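You operate a simulated robot arm through the tools that you are given. There is no shell and no other tool. Be economical: measure what you need, move in short steps, check, and stop when the job is done.

You are at the controls of a simulated two-armed robot. One attempt, no reset.

Task
Wipe up the spill on the orange bench top with the wipe and put it back.

It is judged by the outcome, as a careful person would: the job done as asked, and still so three seconds after it is handed in. It fails if anything else is knocked over, pushed out of place, dropped, spilled or broken.

Robot
Two 7-joint arms with two-finger parallel grippers on one trunk, on a base that drives. Base frame: it is fixed to the floor where the robot stands at the start and does not move with it; the origin is under the middle of the robot, x ahead of it, y to its left, z up; the surface under the hand at the start is at about z = 850. Readings come in mm, degrees, newtons and seconds.
The left shoulder is at the start at [70, 156, 1005], the right one opposite. Payload 3.91 kg a hand.
Tool frame (each hand has its own): the origin (TCP) lies between the finger pads and is the grasp point; the fingertips stand 30 mm ahead of it; z points along the fingers, y is the line along which they close. Largest opening 110 mm; finger width 20, thickness 10; the body of the gripper, 48 by 112 mm, starts 55 mm behind the TCP.
Orientation is told as [roll, pitch, yaw] about the base's x, y, z axes, in that order, counted from this pose: with the fingers straight down and closing along the base's y, the tool's x points along the base's -x, its y along +y and its z along -z.

Tools
- The arms move only by the tool servo_tool. It takes "left_rows", "right_rows" or both (then of equal length, played together; a hand with none holds still); each is a list of rows, each an object of numbers (a shift or turn left out is 0, a gripper value left out holds the last): "rx", "ry", "rz": the turn, a rotation vector about the tool's x, y, z in degrees; "tx", "ty", "tz": the shift along the tool's x, y, z in cm; "grip": the finger opening in cm, from 0 to 11. In form: [{"rx": .., "ry": .., "rz": .., "tx": .., "ty": .., "tz": .., "grip": ..}, ...]. A call has 1 to 20 rows; each row shifts and turns the commanded pose from where the row before left it, along the tool's axes as they then stand. Rows are played at 5 a second. More than 50 mm and 8.6 degrees between two rows, or a gripper value outside its range, and nothing of the call is played. Where a pose cannot be reached the arm comes as near as it can. A force on the tool above 40 N (or 10 N above the force at the start of the call, whichever is more), or a blocked arm, ends the call early, and 0.2 s more pass. Each finger travels about 108 mm/s and halts on what it meets, pressing with about 21 N; the grip force reading is that of the motor and also rises with nothing between the fingers. The clock runs only during rows and for 0.2 s after the last one: add rows that do not move to give the fingers time. It gives the time, the measured TCP pose, the force on the tool (base axes), the opening and the grip force at its end, in the units of the frame above (readings bear some noise), with the torque about the TCP (base axes, N m) and any sound that the robot's microphone picked up.
- Cameras (640 x 400 px; columns grow to the right, rows downward): "scene" is now at [135.6, 53.1, 1254.1]; the picture's right is [0.55, -0.84, -0.00], its down [-0.35, -0.23, -0.91] and it looks along [0.76, 0.50, -0.42] (base axes); focal length 284 px, centre (320, 200). "left" rides on the left gripper at [72, -17, -104] in its tool frame; the picture's right is [0.23, 0.97, 0.00], its down [-0.76, 0.18, -0.62] and it looks along [-0.61, 0.14, 0.78] (tool axes); focal length 222 px, centre (320, 200). "right" rides on the right gripper at [72, 17, -103] in its tool frame; the picture's right is [-0.23, 0.97, 0.00], its down [-0.76, -0.18, -0.62] and it looks along [-0.61, -0.14, 0.78] (tool axes); focal length 222 px, centre (320, 200). There is no depth. A picture from a camera that has moved, and an enlarged one, comes with that camera's place and axes in the base frame and with its lens. The place of the scene camera against the robot may be out by one fixed shift of up to 12 mm in any direction.
- snapshot(camera): a new picture of that camera. It takes no simulated time.
- lift_body(by): slides the trunk up (or, below 0, down) by that many mm; the arms and the scene camera ride with it, the base frame stays. It gives what a move gives, with no picture.
- steer(legs): drives the robot by 1 to 6 legs, each [ahead, left, turn to the left] in mm, mm and degrees, along the robot's own axes; the way and the turn of a leg run together, so that a leg with both is an arc; at most 1500 mm and 180 degrees a leg. The arms and the cameras ride along, it lands a little off, and it stops where it bumps. It gives what a move gives.
- head_to(pan, tilt): turns the head with the scene camera to pan (to the left, within 86 degrees either way) and tilt (down, from -29 to 69), counted from straight ahead of the robot. It gives what a move gives.
- inspect(camera, box): a new picture of the part [left, top, right, bottom] of that camera's present view, enlarged. It takes no simulated time.
- finish_job(): hands the job in; it is judged then, once.

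Work in short steps. Places have to be worked out from the pictures, the camera data and where the tool is seen: move nearer, look again, correct. Check each grasp and each placing, and mend what went wrong. You have 120 turns and 88 pictures in all, those below and enlarged ones among them. Open the grippers and draw the arms clear of the work before you hand the job in, unless the task says otherwise; then end with one line.

The tools are called after "Request:" by a JSON object that holds its "op" and its "data". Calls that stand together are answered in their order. servo_tool: Moves the arms, as the interface text tells. Its arguments: {"type":"object","properties":{"left_rows":{"type":"array","items":{"type":"object","properties":{"rx":{"type":"number"},"ry":{"type":"number"},"rz":{"type":"number"},"tx":{"type":"number"},"ty":{"type":"number"},"tz":{"type":"number"},"grip":{"type":"number"}}}},"right_rows":{"type":"array","items":{"type":"object","properties":{"rx":{"type":"number"},"ry":{"type":"number"},"rz":{"type":"number"},"tx":{"type":"number"},"ty":{"type":"number"},"tz":{"type":"number"},"grip":{"type":"number"}}}}},"required":[]} The other tools are called the same way: lift_body (by) slides the trunk up or down; steer (legs) drives the base; head_to (pan, tilt) turns the head that bears the scene camera; snapshot (camera) takes a picture; inspect (camera, box) takes an enlarged picture of a part of a camera's view; finish_job () hands the job in.

At the start:

```text
time: 0.0
left_position: [558.7, 611.8, 1089.1]
left_tool_rot: [-0.1, 0.0, 0.0]
left_wrist_force: [-0.3, 0.1, -0.1]
left_ft_torque: [0.04, 0.05, -0.03]
left_grip_width: 110.0
left_gripper_force: 0.1
right_position: [637.8, 47.7, 1109.8]
right_tool_rot: [0.1, 0.0, 0.0]
right_wrist_force: [0.2, -0.2, -1.0]
right_ft_torque: [0.01, 0.01, -0.01]
right_grip_width: 110.2
right_gripper_force: 0.0
trunk travel left (down, up): [-450.0, 490.0]
robot x, y, heading: [-3.6, 2.4, -0.3]
head pan, tilt: [33.2, 24.9]
```

scene: 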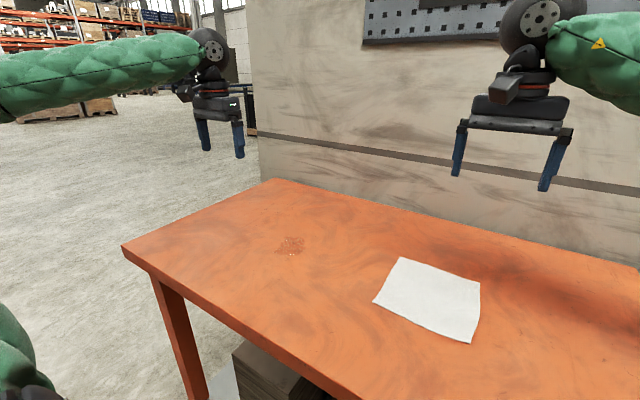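
right: 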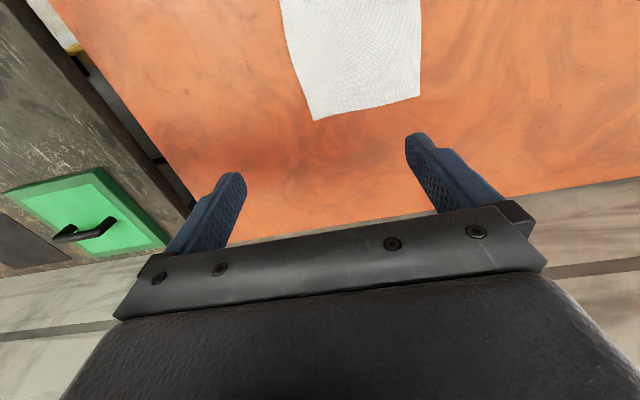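
left: 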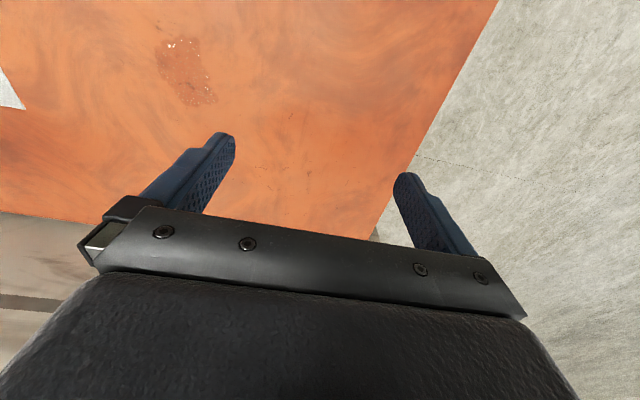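

The wipe seems to be about 165 mm square, centred near (622,110), and the spill is near (597,444). The left hand can reach both. I'll look closer at each first.

Request:
{"op": "inspect", "data": {"camera": "scene", "box": [350, 230, 510, 360]}}

Request:
{"op": "inspect", "data": {"camera": "left", "box": [120, 20, 260, 120]}}

Request:
{"op": "inspect", "data": {"camera": "right", "box": [260, 0, 460, 130]}}

```text
3.08 times, centred on (430, 295) of scene
camera zoom: at [135.6, 53.1, 1254.1], right [0.55, -0.84, 0.0], down [-0.35, -0.23, -0.91], along [0.76, 0.5, -0.42], focal length 873 px, centre (-18, -92)
```

zoom: 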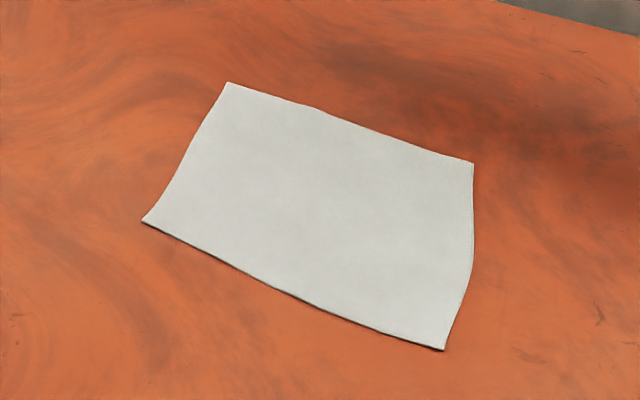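

```text
4.00 times, centred on (190, 70) of left
camera zoom: at [486.9, 594.5, 1193.2], right [-0.23, 0.97, 0.0], down [0.76, 0.18, 0.62], along [0.61, 0.14, -0.78], focal length 888 px, centre (840, 720)
```

zoom: 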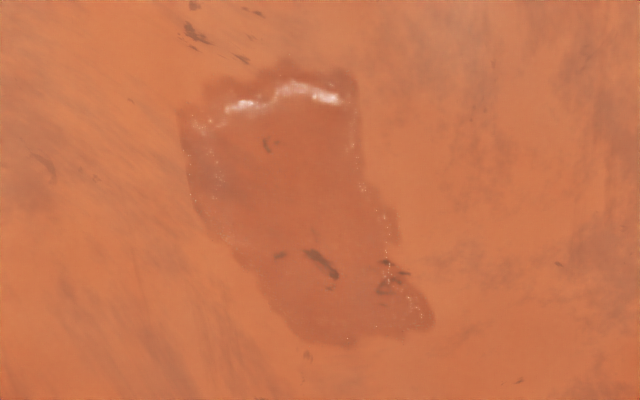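

```text
3.08 times, centred on (360, 65) of right
camera zoom: at [566.3, 64.4, 1213.8], right [0.23, 0.97, 0.0], down [0.76, -0.18, 0.62], along [0.61, -0.14, -0.78], focal length 684 px, centre (197, 615)
```

zoom: 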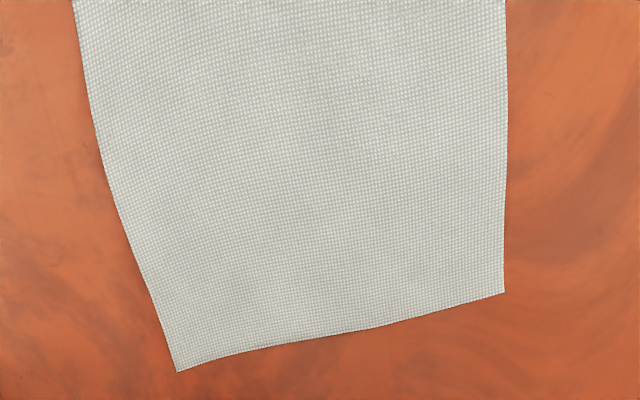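

From the hand cameras, the cloth spans x 522–687 and y 26–194, and the spill spans x 537–624 and y 394–470. The left hand will do the work, so the right hand has to move aside. I'll check the space to the right first.

Request:
{"op": "head_to", "data": {"pan": -15, "tilt": 30}}

Request:
{"op": "snapshot", "data": {"camera": "scene"}}

```text
time: 1.2
left_position: [559.9, 611.6, 1089.5]
left_tool_rot: [0.0, 0.0, -0.1]
left_wrist_force: [0.2, 0.1, -0.3]
left_ft_torque: [-0.03, 0.01, 0.04]
left_grip_width: 109.8
left_gripper_force: 0.2
right_position: [639.5, 46.4, 1109.9]
right_tool_rot: [0.0, -0.1, -0.1]
right_wrist_force: [0.5, 0.5, 0.1]
right_ft_torque: [-0.05, 0.01, 0.0]
right_grip_width: 109.8
right_gripper_force: 0.1
trunk travel left (down, up): [-450.0, 490.0]
robot x, y, heading: [2.6, -0.2, -0.2]
head pan, tilt: [-15.0, 30.0]
```

```text
81 pictures are left
camera scene: at [145.8, -20.6, 1245.9], right [-0.26, -0.97, 0.0], down [-0.48, 0.13, -0.87], along [0.84, -0.22, -0.5], focal length 284 px, centre (320, 200)
```

scene: 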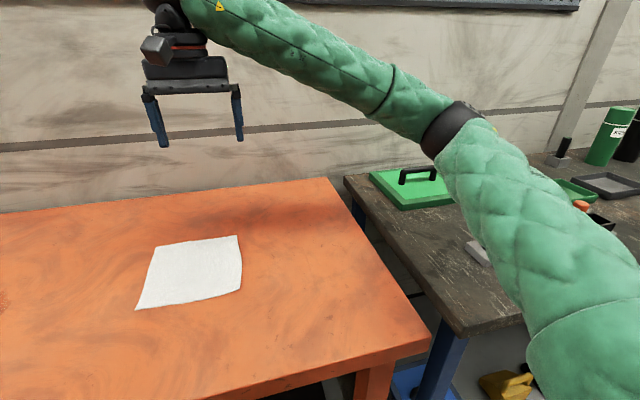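

The space to the right is free at hand height, with only low items on the other bench. I'll move the right hand about 24 cm right, then bring the left hand over the cloth.

Request:
{"op": "servo_tool", "data": {"right_rows": [{"ty": -4}, {"ty": -4}, {"ty": -4}, {"ty": -4}, {"ty": -4}, {"ty": -4}], "left_rows": [{"ty": -4}, {"ty": -4}, {"ty": -4}, {"ty": -4}, {"ty": -4}, {"ty": -4}]}}

Request:
{"op": "servo_tool", "data": {"left_rows": [{"ty": -4, "tx": -0.7}, {"ty": -4, "tx": -0.7}, {"ty": -4, "tx": -0.7}, {"ty": -4, "tx": -0.7}, {"ty": -4, "tx": -0.7}, {"ty": -4, "tx": -0.7}, {"ty": -2, "tx": 0, "tz": 3}, {"tz": 4}, {"tz": 4}, {}]}}

Request:
{"op": "head_to", "data": {"pan": 20, "tilt": 35}}

Request:
{"op": "snapshot", "data": {"camera": "scene"}}

Request:
{"op": "snapshot", "data": {"camera": "left"}}

```text
time: 2.6
left_position: [561.8, 371.2, 1090.2]
left_tool_rot: [0.1, 0.1, 0.1]
left_wrist_force: [-0.1, -0.1, -0.3]
left_ft_torque: [0.06, -0.01, -0.01]
left_grip_width: 109.7
left_gripper_force: 0.1
right_position: [642.4, -194.4, 1110.7]
right_tool_rot: [0.0, 0.1, 0.2]
right_wrist_force: [1.1, 0.3, 0.6]
right_ft_torque: [0.03, -0.01, -0.01]
right_grip_width: 109.9
right_gripper_force: 0.0
trunk travel left (down, up): [-450.0, 490.0]
robot x, y, heading: [-1.5, -1.1, -0.0]
head pan, tilt: [-15.0, 30.0]
```

```text
time: 4.8
left_position: [602.1, 111.5, 979.6]
left_tool_rot: [0.0, 0.0, 0.0]
left_wrist_force: [0.3, 0.8, 0.6]
left_ft_torque: [0.0, -0.02, 0.0]
left_grip_width: 110.1
left_gripper_force: 0.0
right_position: [640.9, -192.5, 1111.5]
right_tool_rot: [0.0, 0.0, -0.1]
right_wrist_force: [0.2, 0.3, -0.1]
right_ft_torque: [0.0, 0.01, -0.03]
right_grip_width: 109.8
right_gripper_force: 0.0
trunk travel left (down, up): [-450.0, 490.0]
robot x, y, heading: [2.7, -0.9, -0.0]
head pan, tilt: [-15.0, 30.0]
```

```text
time: 5.8
left_position: [602.5, 109.7, 980.1]
left_tool_rot: [0.0, 0.0, 0.0]
left_wrist_force: [0.1, 0.0, 0.7]
left_ft_torque: [-0.03, 0.03, 0.0]
left_grip_width: 110.1
left_gripper_force: 0.1
right_position: [641.2, -193.5, 1110.0]
right_tool_rot: [0.1, 0.0, 0.0]
right_wrist_force: [0.5, 0.2, -0.8]
right_ft_torque: [0.02, 0.05, -0.02]
right_grip_width: 110.1
right_gripper_force: 0.0
trunk travel left (down, up): [-450.0, 490.0]
robot x, y, heading: [-1.2, -0.3, -0.1]
head pan, tilt: [20.0, 35.0]
```

```text
80 pictures are left
camera scene: at [141.3, 32.4, 1238.1], right [0.34, -0.94, 0.0], down [-0.54, -0.2, -0.82], along [0.77, 0.28, -0.57], focal length 284 px, centre (320, 200)
```

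scene: 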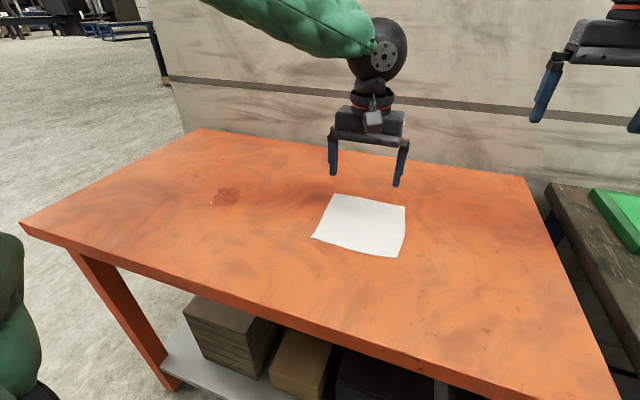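

```text
79 pictures are left
camera left: at [530.6, 93.7, 1084.0], right [-0.23, 0.97, 0.0], down [0.76, 0.18, 0.62], along [0.61, 0.14, -0.78], focal length 222 px, centre (320, 200)
```

left: 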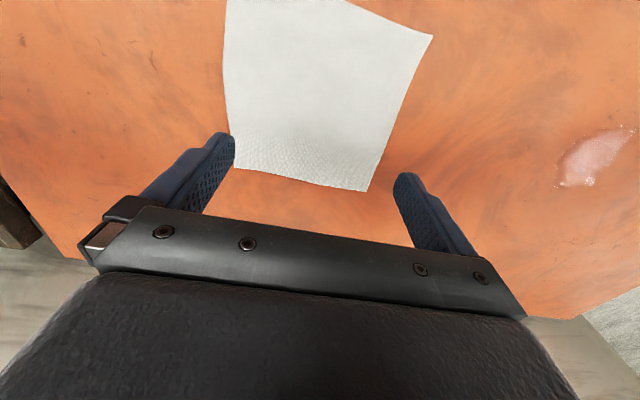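

The recomputed cloth centre is (602,109) and the table is at z≈850. I'll narrow the fingers to 5 cm and descend to just above the cloth.

Request:
{"op": "servo_tool", "data": {"left_rows": [{"grip": 5, "tz": 3}, {"tz": 3}, {"tz": 2}, {"tz": 1}, {}]}}

Request:
{"op": "servo_tool", "data": {"left_rows": [{"tz": 0.3}, {"tz": 0.3}, {"tz": 0.2}, {}]}}

Request:
{"op": "snapshot", "data": {"camera": "left"}}

```text
time: 7.0
left_position: [600.1, 112.6, 889.4]
left_tool_rot: [-0.1, 0.1, 0.0]
left_wrist_force: [0.3, -0.1, 0.5]
left_ft_torque: [0.0, 0.05, 0.02]
left_grip_width: 50.3
left_gripper_force: 0.1
right_position: [641.4, -191.8, 1111.1]
right_tool_rot: [0.0, 0.0, -0.1]
right_wrist_force: [-0.4, 0.5, 0.6]
right_ft_torque: [-0.02, -0.03, 0.0]
right_grip_width: 110.1
right_gripper_force: 0.1
trunk travel left (down, up): [-450.0, 490.0]
robot x, y, heading: [2.2, -2.0, -0.2]
head pan, tilt: [20.0, 35.0]
```

```text
time: 8.0
left_position: [600.7, 112.0, 881.1]
left_tool_rot: [0.0, 0.0, 0.0]
left_wrist_force: [0.3, 0.1, 0.5]
left_ft_torque: [-0.01, -0.02, 0.01]
left_grip_width: 50.0
left_gripper_force: 0.1
right_position: [642.1, -192.5, 1110.9]
right_tool_rot: [0.0, 0.1, 0.0]
right_wrist_force: [0.0, -0.2, 0.2]
right_ft_torque: [-0.03, 0.02, -0.02]
right_grip_width: 110.0
right_gripper_force: 0.0
trunk travel left (down, up): [-450.0, 490.0]
robot x, y, heading: [1.5, -1.5, 0.1]
head pan, tilt: [20.0, 35.0]
```

```text
78 pictures are left
camera left: at [529.1, 93.9, 985.6], right [-0.23, 0.97, 0.0], down [0.76, 0.18, 0.62], along [0.61, 0.14, -0.78], focal length 222 px, centre (320, 200)
```

left: 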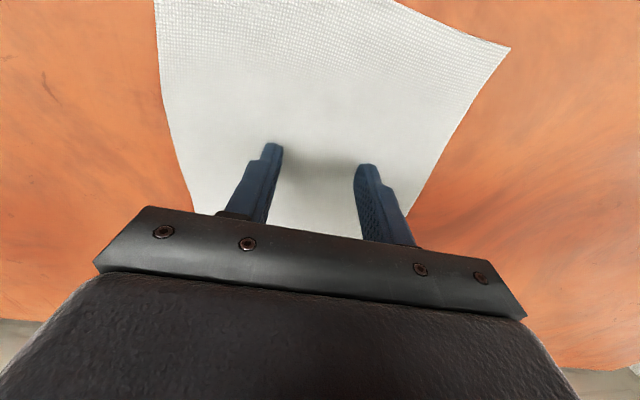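

No contact yet at TCP z=881. I'll creep down in 1 mm steps until the force rises.

Request:
{"op": "servo_tool", "data": {"left_rows": [{"tz": 0.1}, {"tz": 0.1}, {"tz": 0.1}, {}]}}

```text
time: 9.0
left_position: [600.5, 112.7, 880.7]
left_tool_rot: [-0.1, -0.2, 0.0]
left_wrist_force: [3.4, -0.1, 36.8]
left_ft_torque: [0.24, -0.05, -0.04]
left_grip_width: 50.2
left_gripper_force: 0.1
right_position: [639.9, -193.2, 1111.7]
right_tool_rot: [0.1, -0.1, 0.0]
right_wrist_force: [0.8, 0.9, -0.6]
right_ft_torque: [0.01, -0.04, -0.04]
right_grip_width: 109.9
right_gripper_force: 0.0
trunk travel left (down, up): [-450.0, 490.0]
robot x, y, heading: [0.0, -2.3, -0.2]
head pan, tilt: [20.0, 35.0]
```

Contact is at about z≈880.5 and it's stiff. I'll back off to a light press and close the fingers to pinch a fold.

Request:
{"op": "servo_tool", "data": {"left_rows": [{"tz": -0.2}, {"grip": 3.5}, {"grip": 2}, {"grip": 0}, {}, {}]}}

Request:
{"op": "snapshot", "data": {"camera": "left"}}

Request:
{"op": "inspect", "data": {"camera": "scene", "box": [280, 130, 440, 270]}}

```text
time: 10.4
left_position: [600.6, 111.6, 882.3]
left_tool_rot: [0.0, 0.0, -0.1]
left_wrist_force: [-1.2, -0.5, 8.3]
left_ft_torque: [0.02, 0.06, 0.01]
left_grip_width: 2.2
left_gripper_force: 20.8
right_position: [641.6, -193.7, 1111.6]
right_tool_rot: [0.0, 0.0, -0.1]
right_wrist_force: [0.3, 1.0, 0.6]
right_ft_torque: [0.0, -0.03, 0.02]
right_grip_width: 109.8
right_gripper_force: 0.1
trunk travel left (down, up): [-450.0, 490.0]
robot x, y, heading: [-4.0, 0.6, -0.2]
head pan, tilt: [20.0, 35.0]
```

```text
77 pictures are left
camera left: at [528.8, 93.9, 985.2], right [-0.23, 0.97, 0.0], down [0.76, 0.18, 0.62], along [0.61, 0.14, -0.78], focal length 222 px, centre (320, 200)
```

left: 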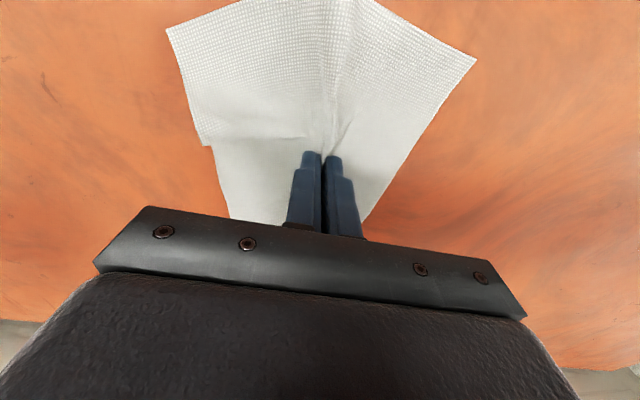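

```text
2.86 times, centred on (360, 200) of scene
camera zoom: at [140.6, 32.4, 1238.1], right [0.34, -0.94, 0.0], down [-0.54, -0.2, -0.82], along [0.77, 0.28, -0.57], focal length 811 px, centre (206, 200)
```

zoom: 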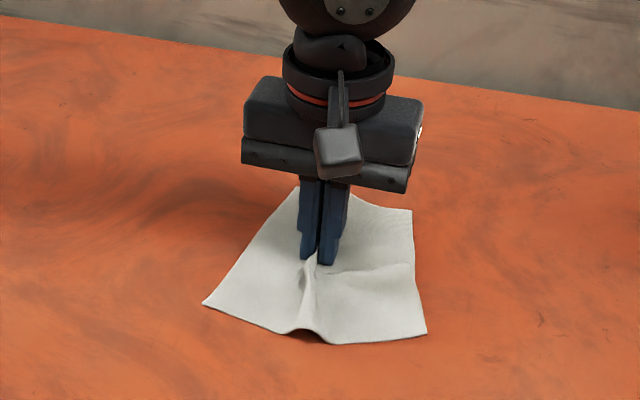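

The fold is pinched (2.2 mm width, 21 N). I'll lift it and check.

Request:
{"op": "servo_tool", "data": {"left_rows": [{"tz": -1}, {"tz": -2}, {"tz": -3}, {"tz": -3}, {"tz": -3}, {}]}}

Request:
{"op": "snapshot", "data": {"camera": "scene"}}

```text
time: 11.8
left_position: [601.8, 110.3, 998.0]
left_tool_rot: [0.0, 0.1, 0.0]
left_wrist_force: [-0.1, 1.0, 1.0]
left_ft_torque: [0.01, 0.02, 0.02]
left_grip_width: 2.2
left_gripper_force: 20.7
right_position: [641.9, -192.1, 1110.7]
right_tool_rot: [0.1, 0.1, 0.0]
right_wrist_force: [-0.5, 0.9, -0.8]
right_ft_torque: [0.02, 0.02, 0.0]
right_grip_width: 110.2
right_gripper_force: 0.1
trunk travel left (down, up): [-450.0, 490.0]
robot x, y, heading: [-1.2, 1.3, 0.3]
head pan, tilt: [20.0, 35.0]
```

```text
75 pictures are left
camera scene: at [141.6, 32.6, 1238.0], right [0.34, -0.94, 0.0], down [-0.54, -0.2, -0.82], along [0.77, 0.28, -0.57], focal length 284 px, centre (320, 200)
```

scene: 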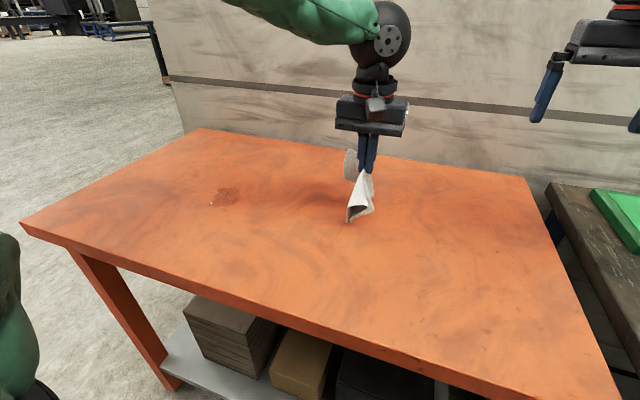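

The wipe is held. I'll carry it over the spill and look again.

Request:
{"op": "servo_tool", "data": {"left_rows": [{"ty": 4, "tx": 0.3}, {"ty": 4, "tx": 0.3}, {"ty": 4, "tx": 0.3}, {"ty": 4, "tx": 0.3}, {"ty": 4, "tx": 0.3}, {"ty": 4, "tx": 0.3}, {"ty": 4, "tx": 0.3}, {"ty": 4}, {"tz": 2}, {"tz": 2}, {}]}}

Request:
{"op": "snapshot", "data": {"camera": "left"}}

Request:
{"op": "snapshot", "data": {"camera": "scene"}}

```text
time: 14.2
left_position: [579.2, 430.3, 961.4]
left_tool_rot: [0.1, 0.0, 0.1]
left_wrist_force: [-0.5, -0.4, -0.6]
left_ft_torque: [0.02, -0.01, 0.03]
left_grip_width: 2.2
left_gripper_force: 20.8
right_position: [642.0, -192.1, 1110.8]
right_tool_rot: [-0.1, 0.0, 0.1]
right_wrist_force: [0.3, 0.0, 0.2]
right_ft_torque: [0.01, 0.01, -0.01]
right_grip_width: 110.0
right_gripper_force: 0.1
trunk travel left (down, up): [-450.0, 490.0]
robot x, y, heading: [0.2, -2.7, 0.2]
head pan, tilt: [20.0, 35.0]
```

```text
74 pictures are left
camera left: at [507.7, 412.9, 1064.8], right [-0.23, 0.97, 0.0], down [0.76, 0.18, 0.62], along [0.61, 0.14, -0.78], focal length 222 px, centre (320, 200)
```

left: 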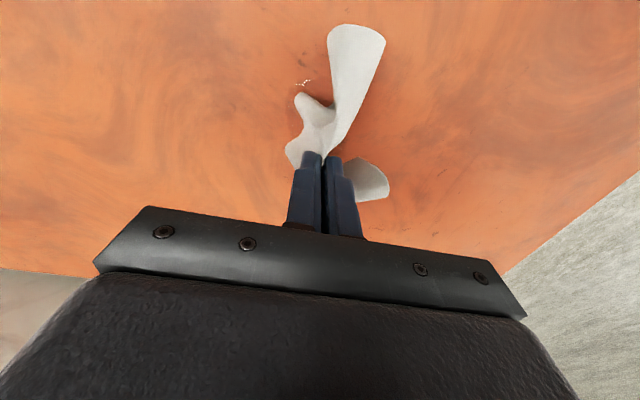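

```text
73 pictures are left
camera scene: at [141.1, 32.3, 1238.1], right [0.34, -0.94, 0.0], down [-0.54, -0.2, -0.82], along [0.77, 0.28, -0.57], focal length 284 px, centre (320, 200)
```

scene: 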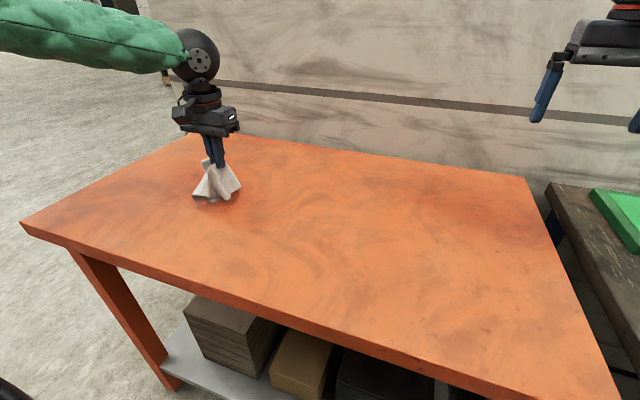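

It's over the spill. I'll lower to TCP z≈884.

Request:
{"op": "servo_tool", "data": {"left_rows": [{"tz": 3}, {"tz": 2}, {"tz": 1}, {"tz": 0.8}, {"tz": 0.5}, {"tz": 0.4}, {}]}}

Request:
{"op": "snapshot", "data": {"camera": "left"}}

```text
time: 15.8
left_position: [578.0, 430.0, 884.4]
left_tool_rot: [0.0, 0.0, 0.0]
left_wrist_force: [0.1, 0.1, 4.6]
left_ft_torque: [0.07, 0.02, 0.01]
left_grip_width: 2.1
left_gripper_force: 21.0
right_position: [642.2, -192.2, 1110.2]
right_tool_rot: [0.0, 0.0, -0.1]
right_wrist_force: [0.3, -0.3, -0.4]
right_ft_torque: [0.02, -0.04, -0.01]
right_grip_width: 110.0
right_gripper_force: 0.0
trunk travel left (down, up): [-450.0, 490.0]
robot x, y, heading: [0.9, 1.5, 0.0]
head pan, tilt: [20.0, 35.0]
```

```text
72 pictures are left
camera left: at [505.4, 412.8, 987.9], right [-0.23, 0.97, 0.0], down [0.76, 0.18, 0.62], along [0.61, 0.14, -0.78], focal length 222 px, centre (320, 200)
```

left: 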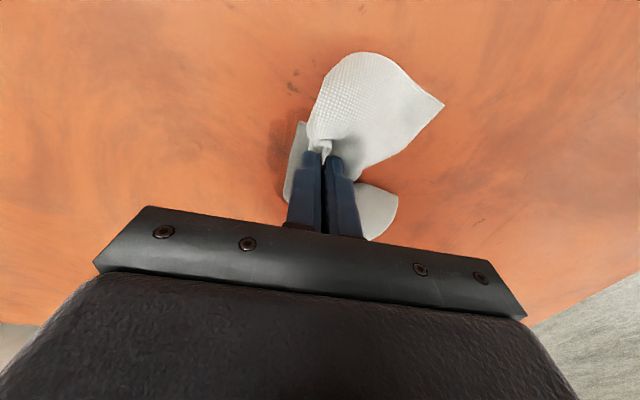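

The cloth presses with about 5 N. I'll go down another 1 mm and raster strokes along y over the spill, starting from its near edge.

Request:
{"op": "servo_tool", "data": {"left_rows": [{"tz": 0.1}, {"tx": 1.7, "ty": -1.7}, {"tx": 1.7, "ty": -1.7}, {"tx": 1.6, "ty": -1.6}, {"ty": 2.5}, {"ty": 2.5}, {"ty": 2.5}, {"ty": 2.5}, {"tx": -2}, {"ty": -2.5}, {"ty": -2.5}, {"ty": -2.5}, {"ty": -2.5}, {"tx": -2}, {"ty": 2.5}, {"ty": 2.5}, {"ty": 2.5}, {"ty": 2.5}, {}]}}

Request:
{"op": "snapshot", "data": {"camera": "left"}}

```text
time: 19.8
left_position: [569.5, 479.2, 882.1]
left_tool_rot: [0.1, -0.1, 0.0]
left_wrist_force: [1.7, -8.0, 28.1]
left_ft_torque: [-0.17, 0.16, 0.09]
left_grip_width: 2.3
left_gripper_force: 20.8
right_position: [641.0, -194.7, 1112.1]
right_tool_rot: [0.1, 0.0, 0.0]
right_wrist_force: [0.1, 0.1, 0.6]
right_ft_torque: [-0.02, -0.02, 0.02]
right_grip_width: 110.2
right_gripper_force: 0.0
trunk travel left (down, up): [-450.0, 490.0]
robot x, y, heading: [-0.2, 0.1, 0.1]
head pan, tilt: [20.0, 35.0]
```

```text
71 pictures are left
camera left: at [497.2, 461.2, 986.3], right [-0.23, 0.97, 0.0], down [0.76, 0.18, 0.63], along [0.61, 0.14, -0.78], focal length 222 px, centre (320, 200)
```

left: 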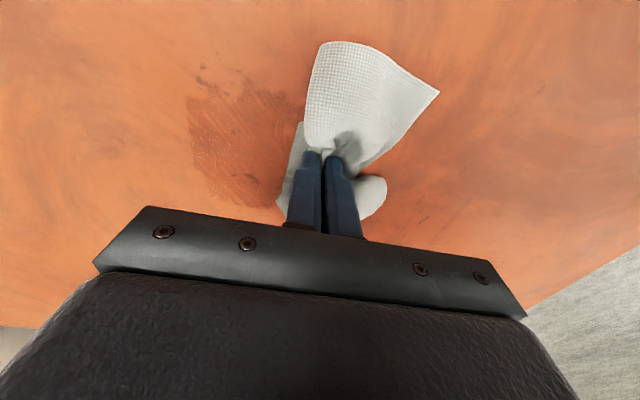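

It's wiping off progressively. The force is 28 N, so I'll ease off slightly and continue over the far half.

Request:
{"op": "servo_tool", "data": {"left_rows": [{"tz": -0.04, "tx": -1.5}, {"ty": -2.5}, {"ty": -2.5}, {"ty": -2.5}, {"ty": -2.5}, {"tx": -1.5}, {"ty": 2.5}, {"ty": 2.5}, {"ty": 2.5}, {"ty": 2.5}, {"tx": -1.5}, {"ty": -2.5}, {"ty": -2.5}, {"ty": -2.5}, {"ty": -2.5}, {"tx": -1.5}, {"ty": 2.5}, {"ty": 2.5}, {"ty": 2.5}, {"ty": 2.5}]}}

Request:
{"op": "servo_tool", "data": {"left_rows": [{"tz": -3}, {"tz": -4}, {"tz": -4}, {"ty": 4}, {}]}}

Request:
{"op": "snapshot", "data": {"camera": "left"}}

Request:
{"op": "inspect", "data": {"camera": "scene", "box": [150, 120, 310, 260]}}

```text
time: 24.0
left_position: [628.7, 480.3, 883.3]
left_tool_rot: [0.1, 0.0, 0.0]
left_wrist_force: [0.3, -1.5, 7.4]
left_ft_torque: [-0.05, 0.02, 0.01]
left_grip_width: 2.4
left_gripper_force: 21.2
right_position: [640.1, -192.9, 1111.5]
right_tool_rot: [0.0, 0.0, -0.1]
right_wrist_force: [0.6, -0.3, -0.5]
right_ft_torque: [-0.01, 0.01, -0.03]
right_grip_width: 110.2
right_gripper_force: 0.1
trunk travel left (down, up): [-450.0, 490.0]
robot x, y, heading: [-0.6, -3.5, 0.0]
head pan, tilt: [20.0, 35.0]
```

```text
time: 25.2
left_position: [630.1, 518.8, 991.9]
left_tool_rot: [0.2, 0.0, -0.1]
left_wrist_force: [0.0, -0.3, -0.3]
left_ft_torque: [0.03, 0.01, 0.0]
left_grip_width: 2.3
left_gripper_force: 21.1
right_position: [641.3, -193.5, 1111.0]
right_tool_rot: [0.1, 0.1, 0.0]
right_wrist_force: [-0.7, 0.0, 0.9]
right_ft_torque: [0.01, 0.01, 0.0]
right_grip_width: 110.0
right_gripper_force: 0.1
trunk travel left (down, up): [-450.0, 490.0]
robot x, y, heading: [-2.0, 1.6, -0.1]
head pan, tilt: [20.0, 35.0]
```

```text
70 pictures are left
camera left: at [558.0, 501.1, 1094.9], right [-0.23, 0.97, 0.0], down [0.76, 0.18, 0.62], along [0.61, 0.14, -0.78], focal length 222 px, centre (320, 200)
```

left: 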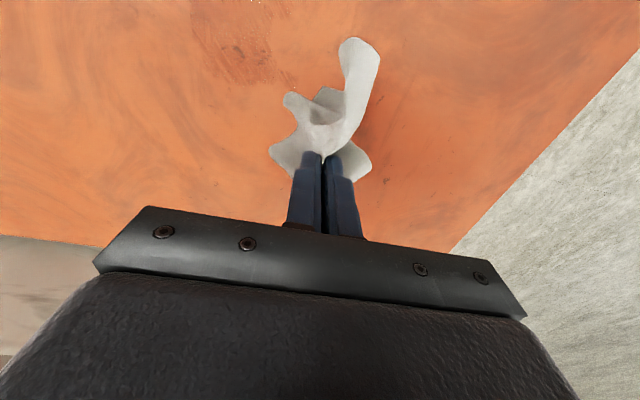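

```text
2.86 times, centred on (230, 190) of scene
camera zoom: at [141.3, 31.0, 1238.2], right [0.34, -0.94, 0.0], down [-0.54, -0.19, -0.82], along [0.77, 0.28, -0.57], focal length 811 px, centre (577, 229)
```

zoom: 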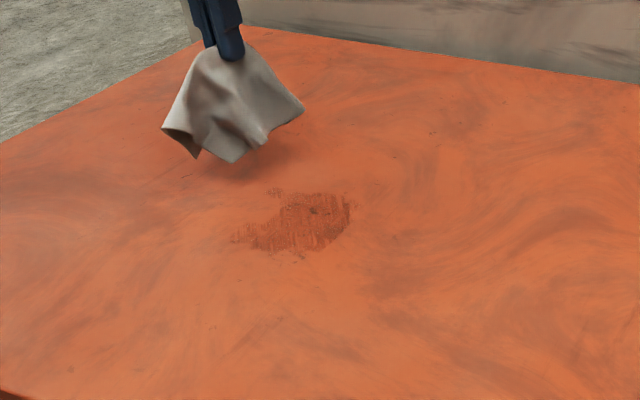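

The spill is mostly lighter, but a streaky residue remains. I'll draw the hand back for a clear view of it.

Request:
{"op": "servo_tool", "data": {"left_rows": [{"tx": 4, "ty": 2, "tz": -3}, {"tx": 4, "ty": 2, "tz": -3}, {}]}}

Request:
{"op": "inspect", "data": {"camera": "left", "box": [120, 0, 360, 150]}}

```text
refused: row 1 steps farther than a row can; nothing moved
```

```text
2.67 times, centred on (240, 75) of left
camera zoom: at [558.0, 501.1, 1094.9], right [-0.23, 0.97, 0.0], down [0.76, 0.18, 0.62], along [0.61, 0.14, -0.78], focal length 592 px, centre (533, 533)
```

zoom: 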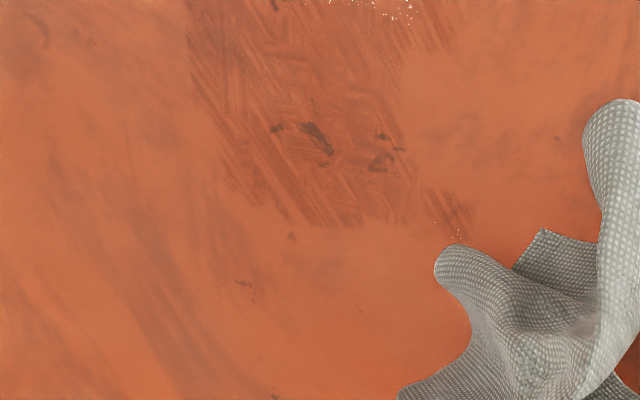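

A thin film remains over x 540–620, y 393–470. I'll go again with strokes along x, closer spacing and slightly more pressure.

Request:
{"op": "servo_tool", "data": {"left_rows": [{"ty": -4.4}, {"tz": 4}, {"tz": 4}, {"tz": 2}, {"tz": 0.8}, {"tz": 0.25}, {"tx": 3.5}, {"tx": 3.5}, {"tx": 3.5}, {"ty": -1.1}, {"tx": -3.5}, {"tx": -3.5}, {"tx": -3.5}, {"ty": -1.1}, {"tx": 3.5}, {"tx": 3.5}, {"tx": 3.5}]}}

Request:
{"op": "servo_tool", "data": {"left_rows": [{"ty": -1.1}, {"tx": -3.5}, {"tx": -3.5}, {"tx": -3.5}, {"ty": -1.1}, {"tx": 3.5}, {"tx": 3.5}, {"tx": 3.5}, {"ty": -1.1}, {"tx": -3.5}, {"tx": -3.5}, {"tx": -3.5}, {"ty": -1.1}, {"tx": 3.5}, {"tx": 3.5}, {"tx": 3.5}, {"ty": -1.1}, {"tx": -3.5}, {"tx": -3.5}, {"tx": -3.5}]}}

Request:
{"op": "snapshot", "data": {"camera": "left"}}

Request:
{"op": "inspect", "data": {"camera": "scene", "box": [150, 120, 310, 260]}}

```text
time: 27.6
left_position: [559.6, 465.8, 884.8]
left_tool_rot: [0.1, -0.3, 0.0]
left_wrist_force: [2.8, -5.7, 28.5]
left_ft_torque: [-0.18, -0.09, -0.03]
left_grip_width: 2.6
left_gripper_force: 21.0
right_position: [641.7, -193.7, 1111.7]
right_tool_rot: [0.1, 0.0, 0.0]
right_wrist_force: [-0.1, 0.5, 0.2]
right_ft_torque: [0.01, -0.02, 0.01]
right_grip_width: 110.0
right_gripper_force: 0.1
trunk travel left (down, up): [-450.0, 490.0]
robot x, y, heading: [-1.2, -1.9, 0.4]
head pan, tilt: [20.0, 35.0]
stopped in row 12 (left hand): the force on the tool passed its limit at 45 N (the readings are from after the stop); the commanded pose is now the measured one
```

```text
time: 28.0
left_position: [559.0, 459.5, 884.4]
left_tool_rot: [0.2, -0.4, 0.1]
left_wrist_force: [-3.0, 1.1, 21.3]
left_ft_torque: [0.11, 0.04, -0.03]
left_grip_width: 2.3
left_gripper_force: 20.9
right_position: [640.5, -192.2, 1111.3]
right_tool_rot: [0.0, 0.0, 0.1]
right_wrist_force: [0.7, -0.1, -0.5]
right_ft_torque: [-0.02, -0.03, -0.04]
right_grip_width: 109.8
right_gripper_force: 0.1
trunk travel left (down, up): [-450.0, 490.0]
robot x, y, heading: [2.5, -0.1, 0.1]
head pan, tilt: [20.0, 35.0]
stopped in row 1 (left hand): the force on the tool passed its limit at 43 N (the readings are from after the stop); the commanded pose is now the measured one
```

```text
67 pictures are left
camera left: at [486.6, 441.9, 987.6], right [-0.23, 0.97, 0.0], down [0.76, 0.18, 0.63], along [0.61, 0.14, -0.78], focal length 222 px, centre (320, 200)
```

left: 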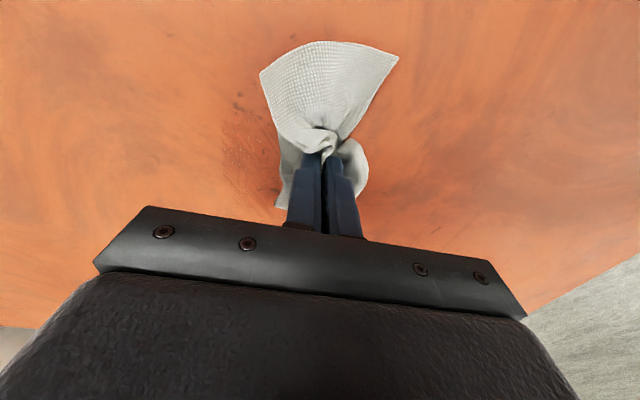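

```text
2.86 times, centred on (230, 190) of scene
camera zoom: at [139.9, 32.0, 1237.9], right [0.34, -0.94, 0.0], down [-0.54, -0.2, -0.82], along [0.77, 0.28, -0.57], focal length 811 px, centre (577, 229)
```

zoom: 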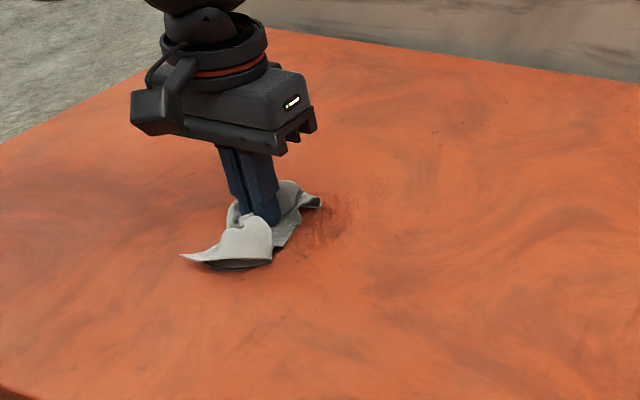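

The folded cloth underneath raises the force. I'll lift 0.8 mm and continue toward smaller y, with smaller steps.

Request:
{"op": "servo_tool", "data": {"left_rows": [{"tz": -0.08}, {"tx": 2.5}, {"ty": -1.1}, {"tx": -3.2}, {"tx": -3.2}, {"tx": -3.2}, {"ty": -1.1}, {"tx": 3.2}, {"tx": 3.2}, {"tx": 3.2}, {"ty": -1.1}, {"tx": -3.2}, {"tx": -3.2}, {"tx": -3.2}, {"ty": -1.1}, {"tx": 3.2}, {"tx": 3.2}, {"tx": 3.2}]}}

```text
time: 30.0
left_position: [569.3, 438.6, 882.7]
left_tool_rot: [0.2, -0.6, 0.0]
left_wrist_force: [-7.8, -0.8, 24.5]
left_ft_torque: [0.0, 0.14, -0.03]
left_grip_width: 2.2
left_gripper_force: 20.5
right_position: [640.3, -193.1, 1111.2]
right_tool_rot: [-0.1, 0.0, -0.1]
right_wrist_force: [-0.9, 0.4, -0.4]
right_ft_torque: [-0.01, -0.01, -0.03]
right_grip_width: 110.0
right_gripper_force: 0.0
trunk travel left (down, up): [-450.0, 490.0]
robot x, y, heading: [-0.9, 2.4, 0.0]
head pan, tilt: [20.0, 35.0]
stopped in row 10 (left hand): the force on the tool passed its limit at 44 N (the readings are from after the stop); the commanded pose is now the measured one
```

Each stop leaves a small tilt (pitch -0.6), which makes the strokes dig in. I'll level the tool, lift 1 mm and go on.

Request:
{"op": "servo_tool", "data": {"left_rows": [{"tz": -0.15, "ry": 0.6, "rx": 0.2}, {"tx": 2}, {"tx": 2}, {"ty": -1.1}, {"tx": -2.5}, {"tx": -2.5}, {"tx": -2.5}, {"tx": -2.3}]}}

```text
time: 31.8
left_position: [627.6, 428.5, 884.4]
left_tool_rot: [0.0, 0.0, 0.0]
left_wrist_force: [-4.2, 0.3, 14.1]
left_ft_torque: [0.04, 0.07, -0.01]
left_grip_width: 2.4
left_gripper_force: 20.4
right_position: [641.3, -193.4, 1111.7]
right_tool_rot: [0.1, 0.1, 0.0]
right_wrist_force: [0.0, 0.0, -0.3]
right_ft_torque: [-0.03, 0.01, 0.01]
right_grip_width: 110.1
right_gripper_force: 0.0
trunk travel left (down, up): [-450.0, 490.0]
robot x, y, heading: [2.9, 1.6, 0.1]
head pan, tilt: [20.0, 35.0]
```

It's level, with 14 N, which is good. I'll continue the strokes down to y≈385.

Request:
{"op": "servo_tool", "data": {"left_rows": [{"ty": -1.1}, {"tx": 2.5}, {"tx": 2.5}, {"tx": 2.5}, {"tx": 2.3}, {"ty": -1.1}, {"tx": -2.5}, {"tx": -2.5}, {"tx": -2.5}, {"tx": -2.3}, {"ty": -1.1}, {"tx": 2.5}, {"tx": 2.5}, {"tx": 2.5}, {"tx": 2.3}, {"ty": -1.1}, {"tx": -2.5}, {"tx": -2.5}, {"tx": -2.5}, {"tx": -2.3}]}}

Request:
{"op": "servo_tool", "data": {"left_rows": [{"tz": -4}, {"tz": -4}, {"ty": 4, "tz": -2}, {"ty": 4, "tz": -2}, {"ty": 4, "tx": 2}, {"ty": 4, "tx": 2}, {"tx": 3}, {}]}}

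Request:
{"op": "inspect", "data": {"camera": "left", "box": [80, 0, 400, 200]}}

Request:
{"op": "inspect", "data": {"camera": "scene", "box": [150, 120, 310, 260]}}

```text
time: 36.0
left_position: [628.0, 383.9, 884.3]
left_tool_rot: [0.0, 0.0, 0.0]
left_wrist_force: [-7.5, 0.0, 29.3]
left_ft_torque: [0.06, 0.11, 0.03]
left_grip_width: 2.3
left_gripper_force: 21.2
right_position: [639.4, -193.4, 1113.0]
right_tool_rot: [0.1, -0.2, 0.0]
right_wrist_force: [0.7, 0.5, 0.3]
right_ft_torque: [-0.01, 0.02, -0.04]
right_grip_width: 110.2
right_gripper_force: 0.1
trunk travel left (down, up): [-450.0, 490.0]
robot x, y, heading: [-2.9, -1.0, 0.1]
head pan, tilt: [20.0, 35.0]
```

```text
time: 37.8
left_position: [559.6, 543.5, 1004.6]
left_tool_rot: [-0.2, 0.1, 0.0]
left_wrist_force: [1.4, 0.2, -0.4]
left_ft_torque: [0.02, -0.01, -0.02]
left_grip_width: 2.4
left_gripper_force: 21.4
right_position: [641.9, -192.5, 1111.3]
right_tool_rot: [0.1, 0.0, 0.0]
right_wrist_force: [-0.4, 0.3, -0.5]
right_ft_torque: [-0.04, 0.01, 0.0]
right_grip_width: 110.0
right_gripper_force: 0.0
trunk travel left (down, up): [-450.0, 490.0]
robot x, y, heading: [-2.2, -0.5, 0.0]
head pan, tilt: [20.0, 35.0]
```

```text
2.00 times, centred on (240, 100) of left
camera zoom: at [487.0, 525.8, 1109.5], right [-0.23, 0.97, 0.0], down [0.76, 0.18, 0.62], along [0.6, 0.14, -0.78], focal length 444 px, centre (480, 400)
```

zoom: 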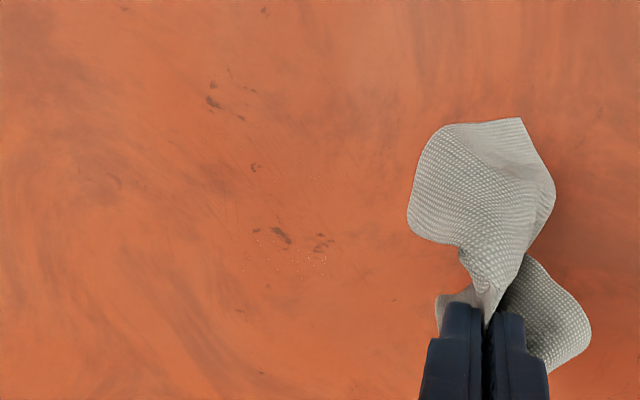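

```text
2.86 times, centred on (230, 190) of scene
camera zoom: at [141.8, 32.5, 1238.0], right [0.34, -0.94, 0.0], down [-0.54, -0.2, -0.82], along [0.77, 0.28, -0.57], focal length 811 px, centre (577, 229)
```

zoom: 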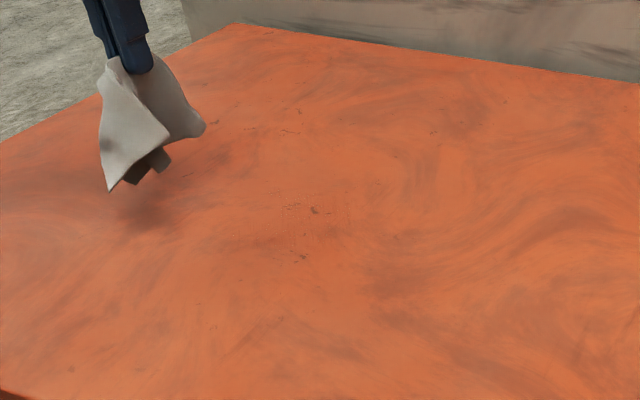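

It's nearly clean, with a few bright specks left. I'll zoom in closely.

Request:
{"op": "inspect", "data": {"camera": "left", "box": [160, 30, 280, 150]}}

Request:
{"op": "inspect", "data": {"camera": "scene", "box": [200, 155, 270, 200]}}

```text
3.33 times, centred on (220, 90) of left
camera zoom: at [487.0, 525.8, 1109.5], right [-0.23, 0.97, 0.0], down [0.76, 0.18, 0.62], along [0.6, 0.14, -0.78], focal length 740 px, centre (653, 567)
```

zoom: 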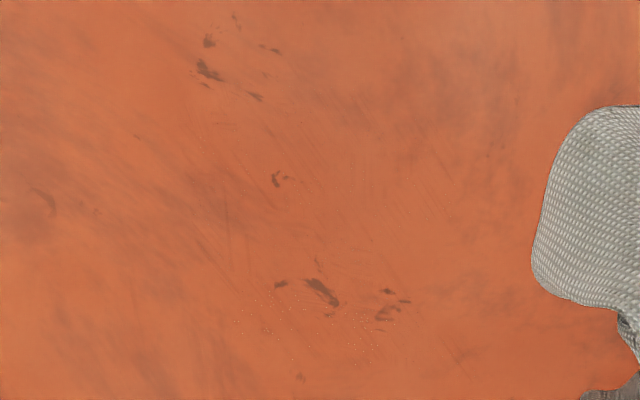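

```text
8.89 times, centred on (235, 178) of scene
camera zoom: at [141.8, 32.5, 1238.0], right [0.34, -0.94, 0.0], down [-0.54, -0.2, -0.82], along [0.77, 0.28, -0.57], focal length 2523 px, centre (1076, 400)
```

zoom: 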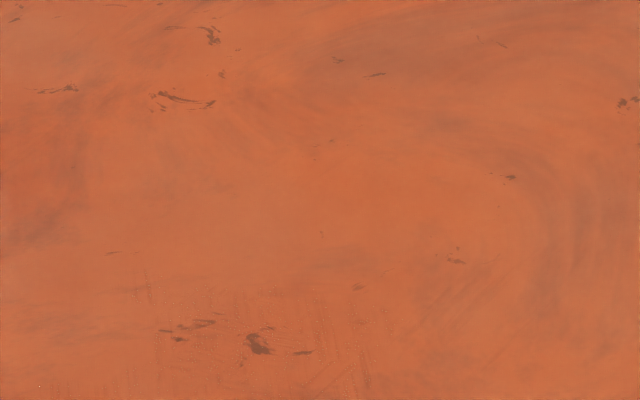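

Only a faint film of specks remains around (608,435). I'll do one more full pass with y strokes, from x=630 down.

Request:
{"op": "servo_tool", "data": {"left_rows": [{"ty": -3.7, "tx": -3.2}, {"ty": -3.7, "tx": -3.2}, {"tz": 4}, {"tz": 4}, {"tz": 2.5}, {"tz": 1}, {"tz": 0.4}, {}]}}

```text
time: 39.6
left_position: [622.5, 469.3, 884.0]
left_tool_rot: [0.0, 0.0, 0.0]
left_wrist_force: [-1.9, -0.4, 8.8]
left_ft_torque: [0.04, -0.02, 0.03]
left_grip_width: 2.2
left_gripper_force: 21.2
right_position: [641.0, -193.1, 1111.5]
right_tool_rot: [0.0, 0.0, 0.0]
right_wrist_force: [-0.1, -0.8, -0.3]
right_ft_torque: [0.0, 0.02, 0.02]
right_grip_width: 109.8
right_gripper_force: 0.1
trunk travel left (down, up): [-450.0, 490.0]
robot x, y, heading: [-0.6, -0.3, 0.2]
head pan, tilt: [20.0, 35.0]
```

The contact is 9 N, so I'll sweep.

Request:
{"op": "servo_tool", "data": {"left_rows": [{"ty": -2.2}, {"ty": -2.2}, {"ty": -2.2}, {"ty": -2.2}, {"tx": 1.2}, {"ty": 2.2}, {"ty": 2.2}, {"ty": 2.2}, {"ty": 2.2}, {"tx": 1.2}, {"ty": -2.2}, {"ty": -2.2}, {"ty": -2.2}, {"ty": -2.2}, {"tx": 1.2}, {"ty": 2.2}, {"ty": 2.2}, {"ty": 2.2}, {"ty": 2.2}, {"tx": 1.2}]}}

Request:
{"op": "servo_tool", "data": {"left_rows": [{"ty": -2.2}, {"ty": -2.2}, {"ty": -2.2}, {"ty": -2.2}, {"tx": 1.2}, {"ty": 2.2}, {"ty": 2.2}, {"ty": 2.2}, {"ty": 2.2}, {"tx": 1.2}, {"ty": -2.2}, {"ty": -2.2}, {"ty": -2.2}, {"ty": -2.2}, {"tx": 1.2}, {"ty": 2.2}, {"ty": 2.2}, {"ty": 2.2}, {"ty": 2.2}]}}

Request:
{"op": "servo_tool", "data": {"left_rows": [{"tz": -4}, {"tz": -4}, {"tz": -4, "ty": 2}, {"ty": 4}, {"ty": 2, "tx": -2}, {}]}}

Request:
{"op": "inspect", "data": {"camera": "left", "box": [120, 0, 320, 150]}}

Request:
{"op": "inspect", "data": {"camera": "scene", "box": [185, 160, 275, 220]}}

```text
time: 43.8
left_position: [573.1, 470.3, 884.0]
left_tool_rot: [0.0, 0.0, 0.0]
left_wrist_force: [1.5, -0.2, 5.4]
left_ft_torque: [0.03, -0.06, 0.0]
left_grip_width: 1.9
left_gripper_force: 20.9
right_position: [640.5, -192.1, 1112.1]
right_tool_rot: [0.0, -0.1, 0.1]
right_wrist_force: [-0.5, -0.3, 0.0]
right_ft_torque: [0.04, 0.02, 0.0]
right_grip_width: 109.8
right_gripper_force: 0.1
trunk travel left (down, up): [-450.0, 490.0]
robot x, y, heading: [0.5, 3.2, -0.0]
head pan, tilt: [20.0, 35.0]
```

```text
time: 47.8
left_position: [538.0, 471.0, 885.7]
left_tool_rot: [-0.1, 0.0, 0.0]
left_wrist_force: [0.4, 0.0, 1.0]
left_ft_torque: [0.01, -0.04, 0.03]
left_grip_width: 2.1
left_gripper_force: 21.0
right_position: [642.0, -192.6, 1111.5]
right_tool_rot: [-0.1, -0.1, 0.0]
right_wrist_force: [0.5, 0.6, -0.8]
right_ft_torque: [-0.05, 0.02, -0.05]
right_grip_width: 109.7
right_gripper_force: 0.0
trunk travel left (down, up): [-450.0, 490.0]
robot x, y, heading: [-2.0, -4.2, -0.2]
head pan, tilt: [20.0, 35.0]
```

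```text
time: 49.2
left_position: [556.0, 552.7, 1006.2]
left_tool_rot: [-0.1, 0.2, -0.1]
left_wrist_force: [1.3, -0.6, -0.3]
left_ft_torque: [-0.03, -0.05, -0.05]
left_grip_width: 2.4
left_gripper_force: 21.3
right_position: [642.0, -191.4, 1111.1]
right_tool_rot: [0.1, 0.0, 0.1]
right_wrist_force: [-0.2, 0.2, 0.0]
right_ft_torque: [0.0, 0.0, 0.03]
right_grip_width: 109.8
right_gripper_force: 0.0
trunk travel left (down, up): [-450.0, 490.0]
robot x, y, heading: [2.5, 2.4, 0.0]
head pan, tilt: [20.0, 35.0]
```

```text
2.67 times, centred on (220, 75) of left
camera zoom: at [484.4, 535.8, 1110.2], right [-0.23, 0.97, 0.0], down [0.76, 0.18, 0.62], along [0.6, 0.14, -0.78], focal length 592 px, centre (587, 533)
```

zoom: 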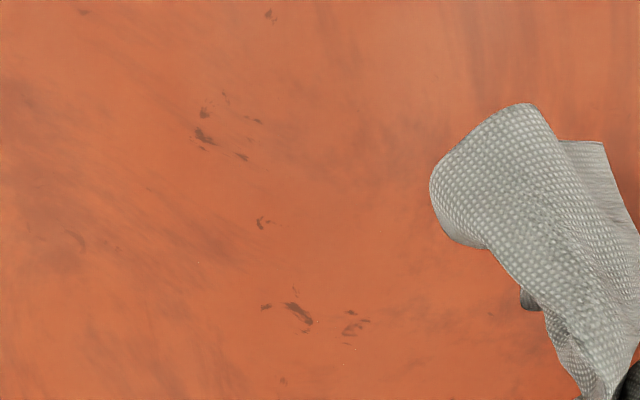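

```text
6.67 times, centred on (230, 190) of scene
camera zoom: at [140.5, 33.3, 1238.2], right [0.34, -0.94, 0.0], down [-0.54, -0.2, -0.82], along [0.77, 0.28, -0.57], focal length 1892 px, centre (920, 267)
```

zoom: 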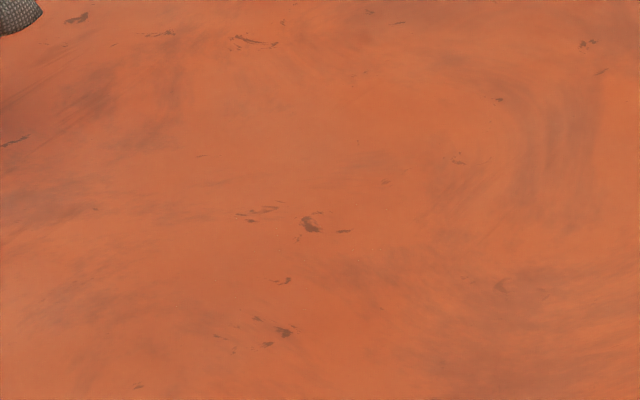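

The bench is clean. I'll carry the wipe back to (602,110).

Request:
{"op": "servo_tool", "data": {"left_rows": [{"ty": -4, "tx": -0.42}, {"ty": -4, "tx": -0.42}, {"ty": -4, "tx": -0.42}, {"ty": -4, "tx": -0.42}, {"ty": -4, "tx": -0.42}, {"ty": -4, "tx": -0.42}, {"ty": -4, "tx": -0.42}, {"ty": -4, "tx": -0.42}, {"ty": -4, "tx": -0.42}, {"ty": -4, "tx": -0.42}, {"ty": -4, "tx": -0.42}, {"tz": 3}, {"tz": 3}, {}]}}

Request:
{"op": "snapshot", "data": {"camera": "left"}}

Request:
{"op": "inspect", "data": {"camera": "scene", "box": [270, 110, 450, 270]}}

```text
time: 52.2
left_position: [603.1, 110.7, 945.5]
left_tool_rot: [-0.1, 0.1, 0.0]
left_wrist_force: [-0.2, -0.1, 0.3]
left_ft_torque: [0.0, 0.01, 0.03]
left_grip_width: 2.3
left_gripper_force: 21.3
right_position: [640.3, -192.2, 1111.8]
right_tool_rot: [0.0, 0.0, 0.1]
right_wrist_force: [0.7, -0.5, -0.1]
right_ft_torque: [-0.04, 0.0, 0.0]
right_grip_width: 109.8
right_gripper_force: 0.1
trunk travel left (down, up): [-450.0, 490.0]
robot x, y, heading: [0.5, 3.9, 0.2]
head pan, tilt: [20.0, 35.0]
```

```text
59 pictures are left
camera left: at [531.2, 92.7, 1049.4], right [-0.23, 0.97, 0.0], down [0.76, 0.18, 0.62], along [0.61, 0.14, -0.78], focal length 222 px, centre (320, 200)
```

left: 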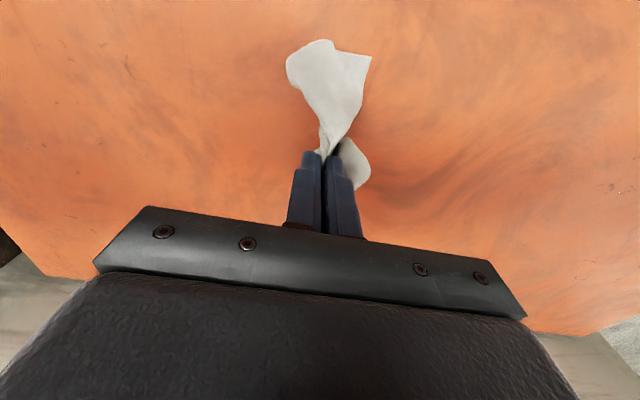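

```text
2.50 times, centred on (360, 190) of scene
camera zoom: at [140.5, 32.4, 1238.2], right [0.34, -0.94, 0.0], down [-0.54, -0.2, -0.82], along [0.77, 0.28, -0.57], focal length 710 px, centre (220, 225)
```

zoom: 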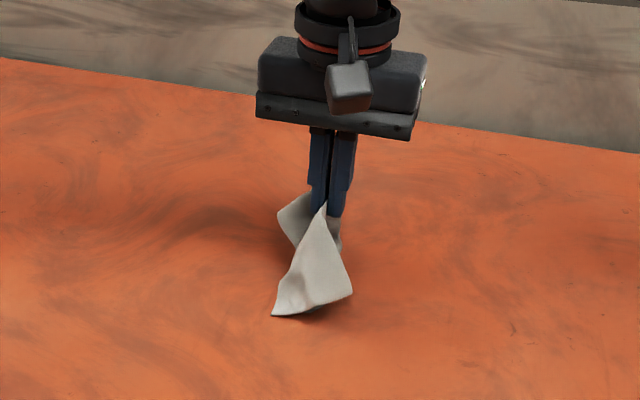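

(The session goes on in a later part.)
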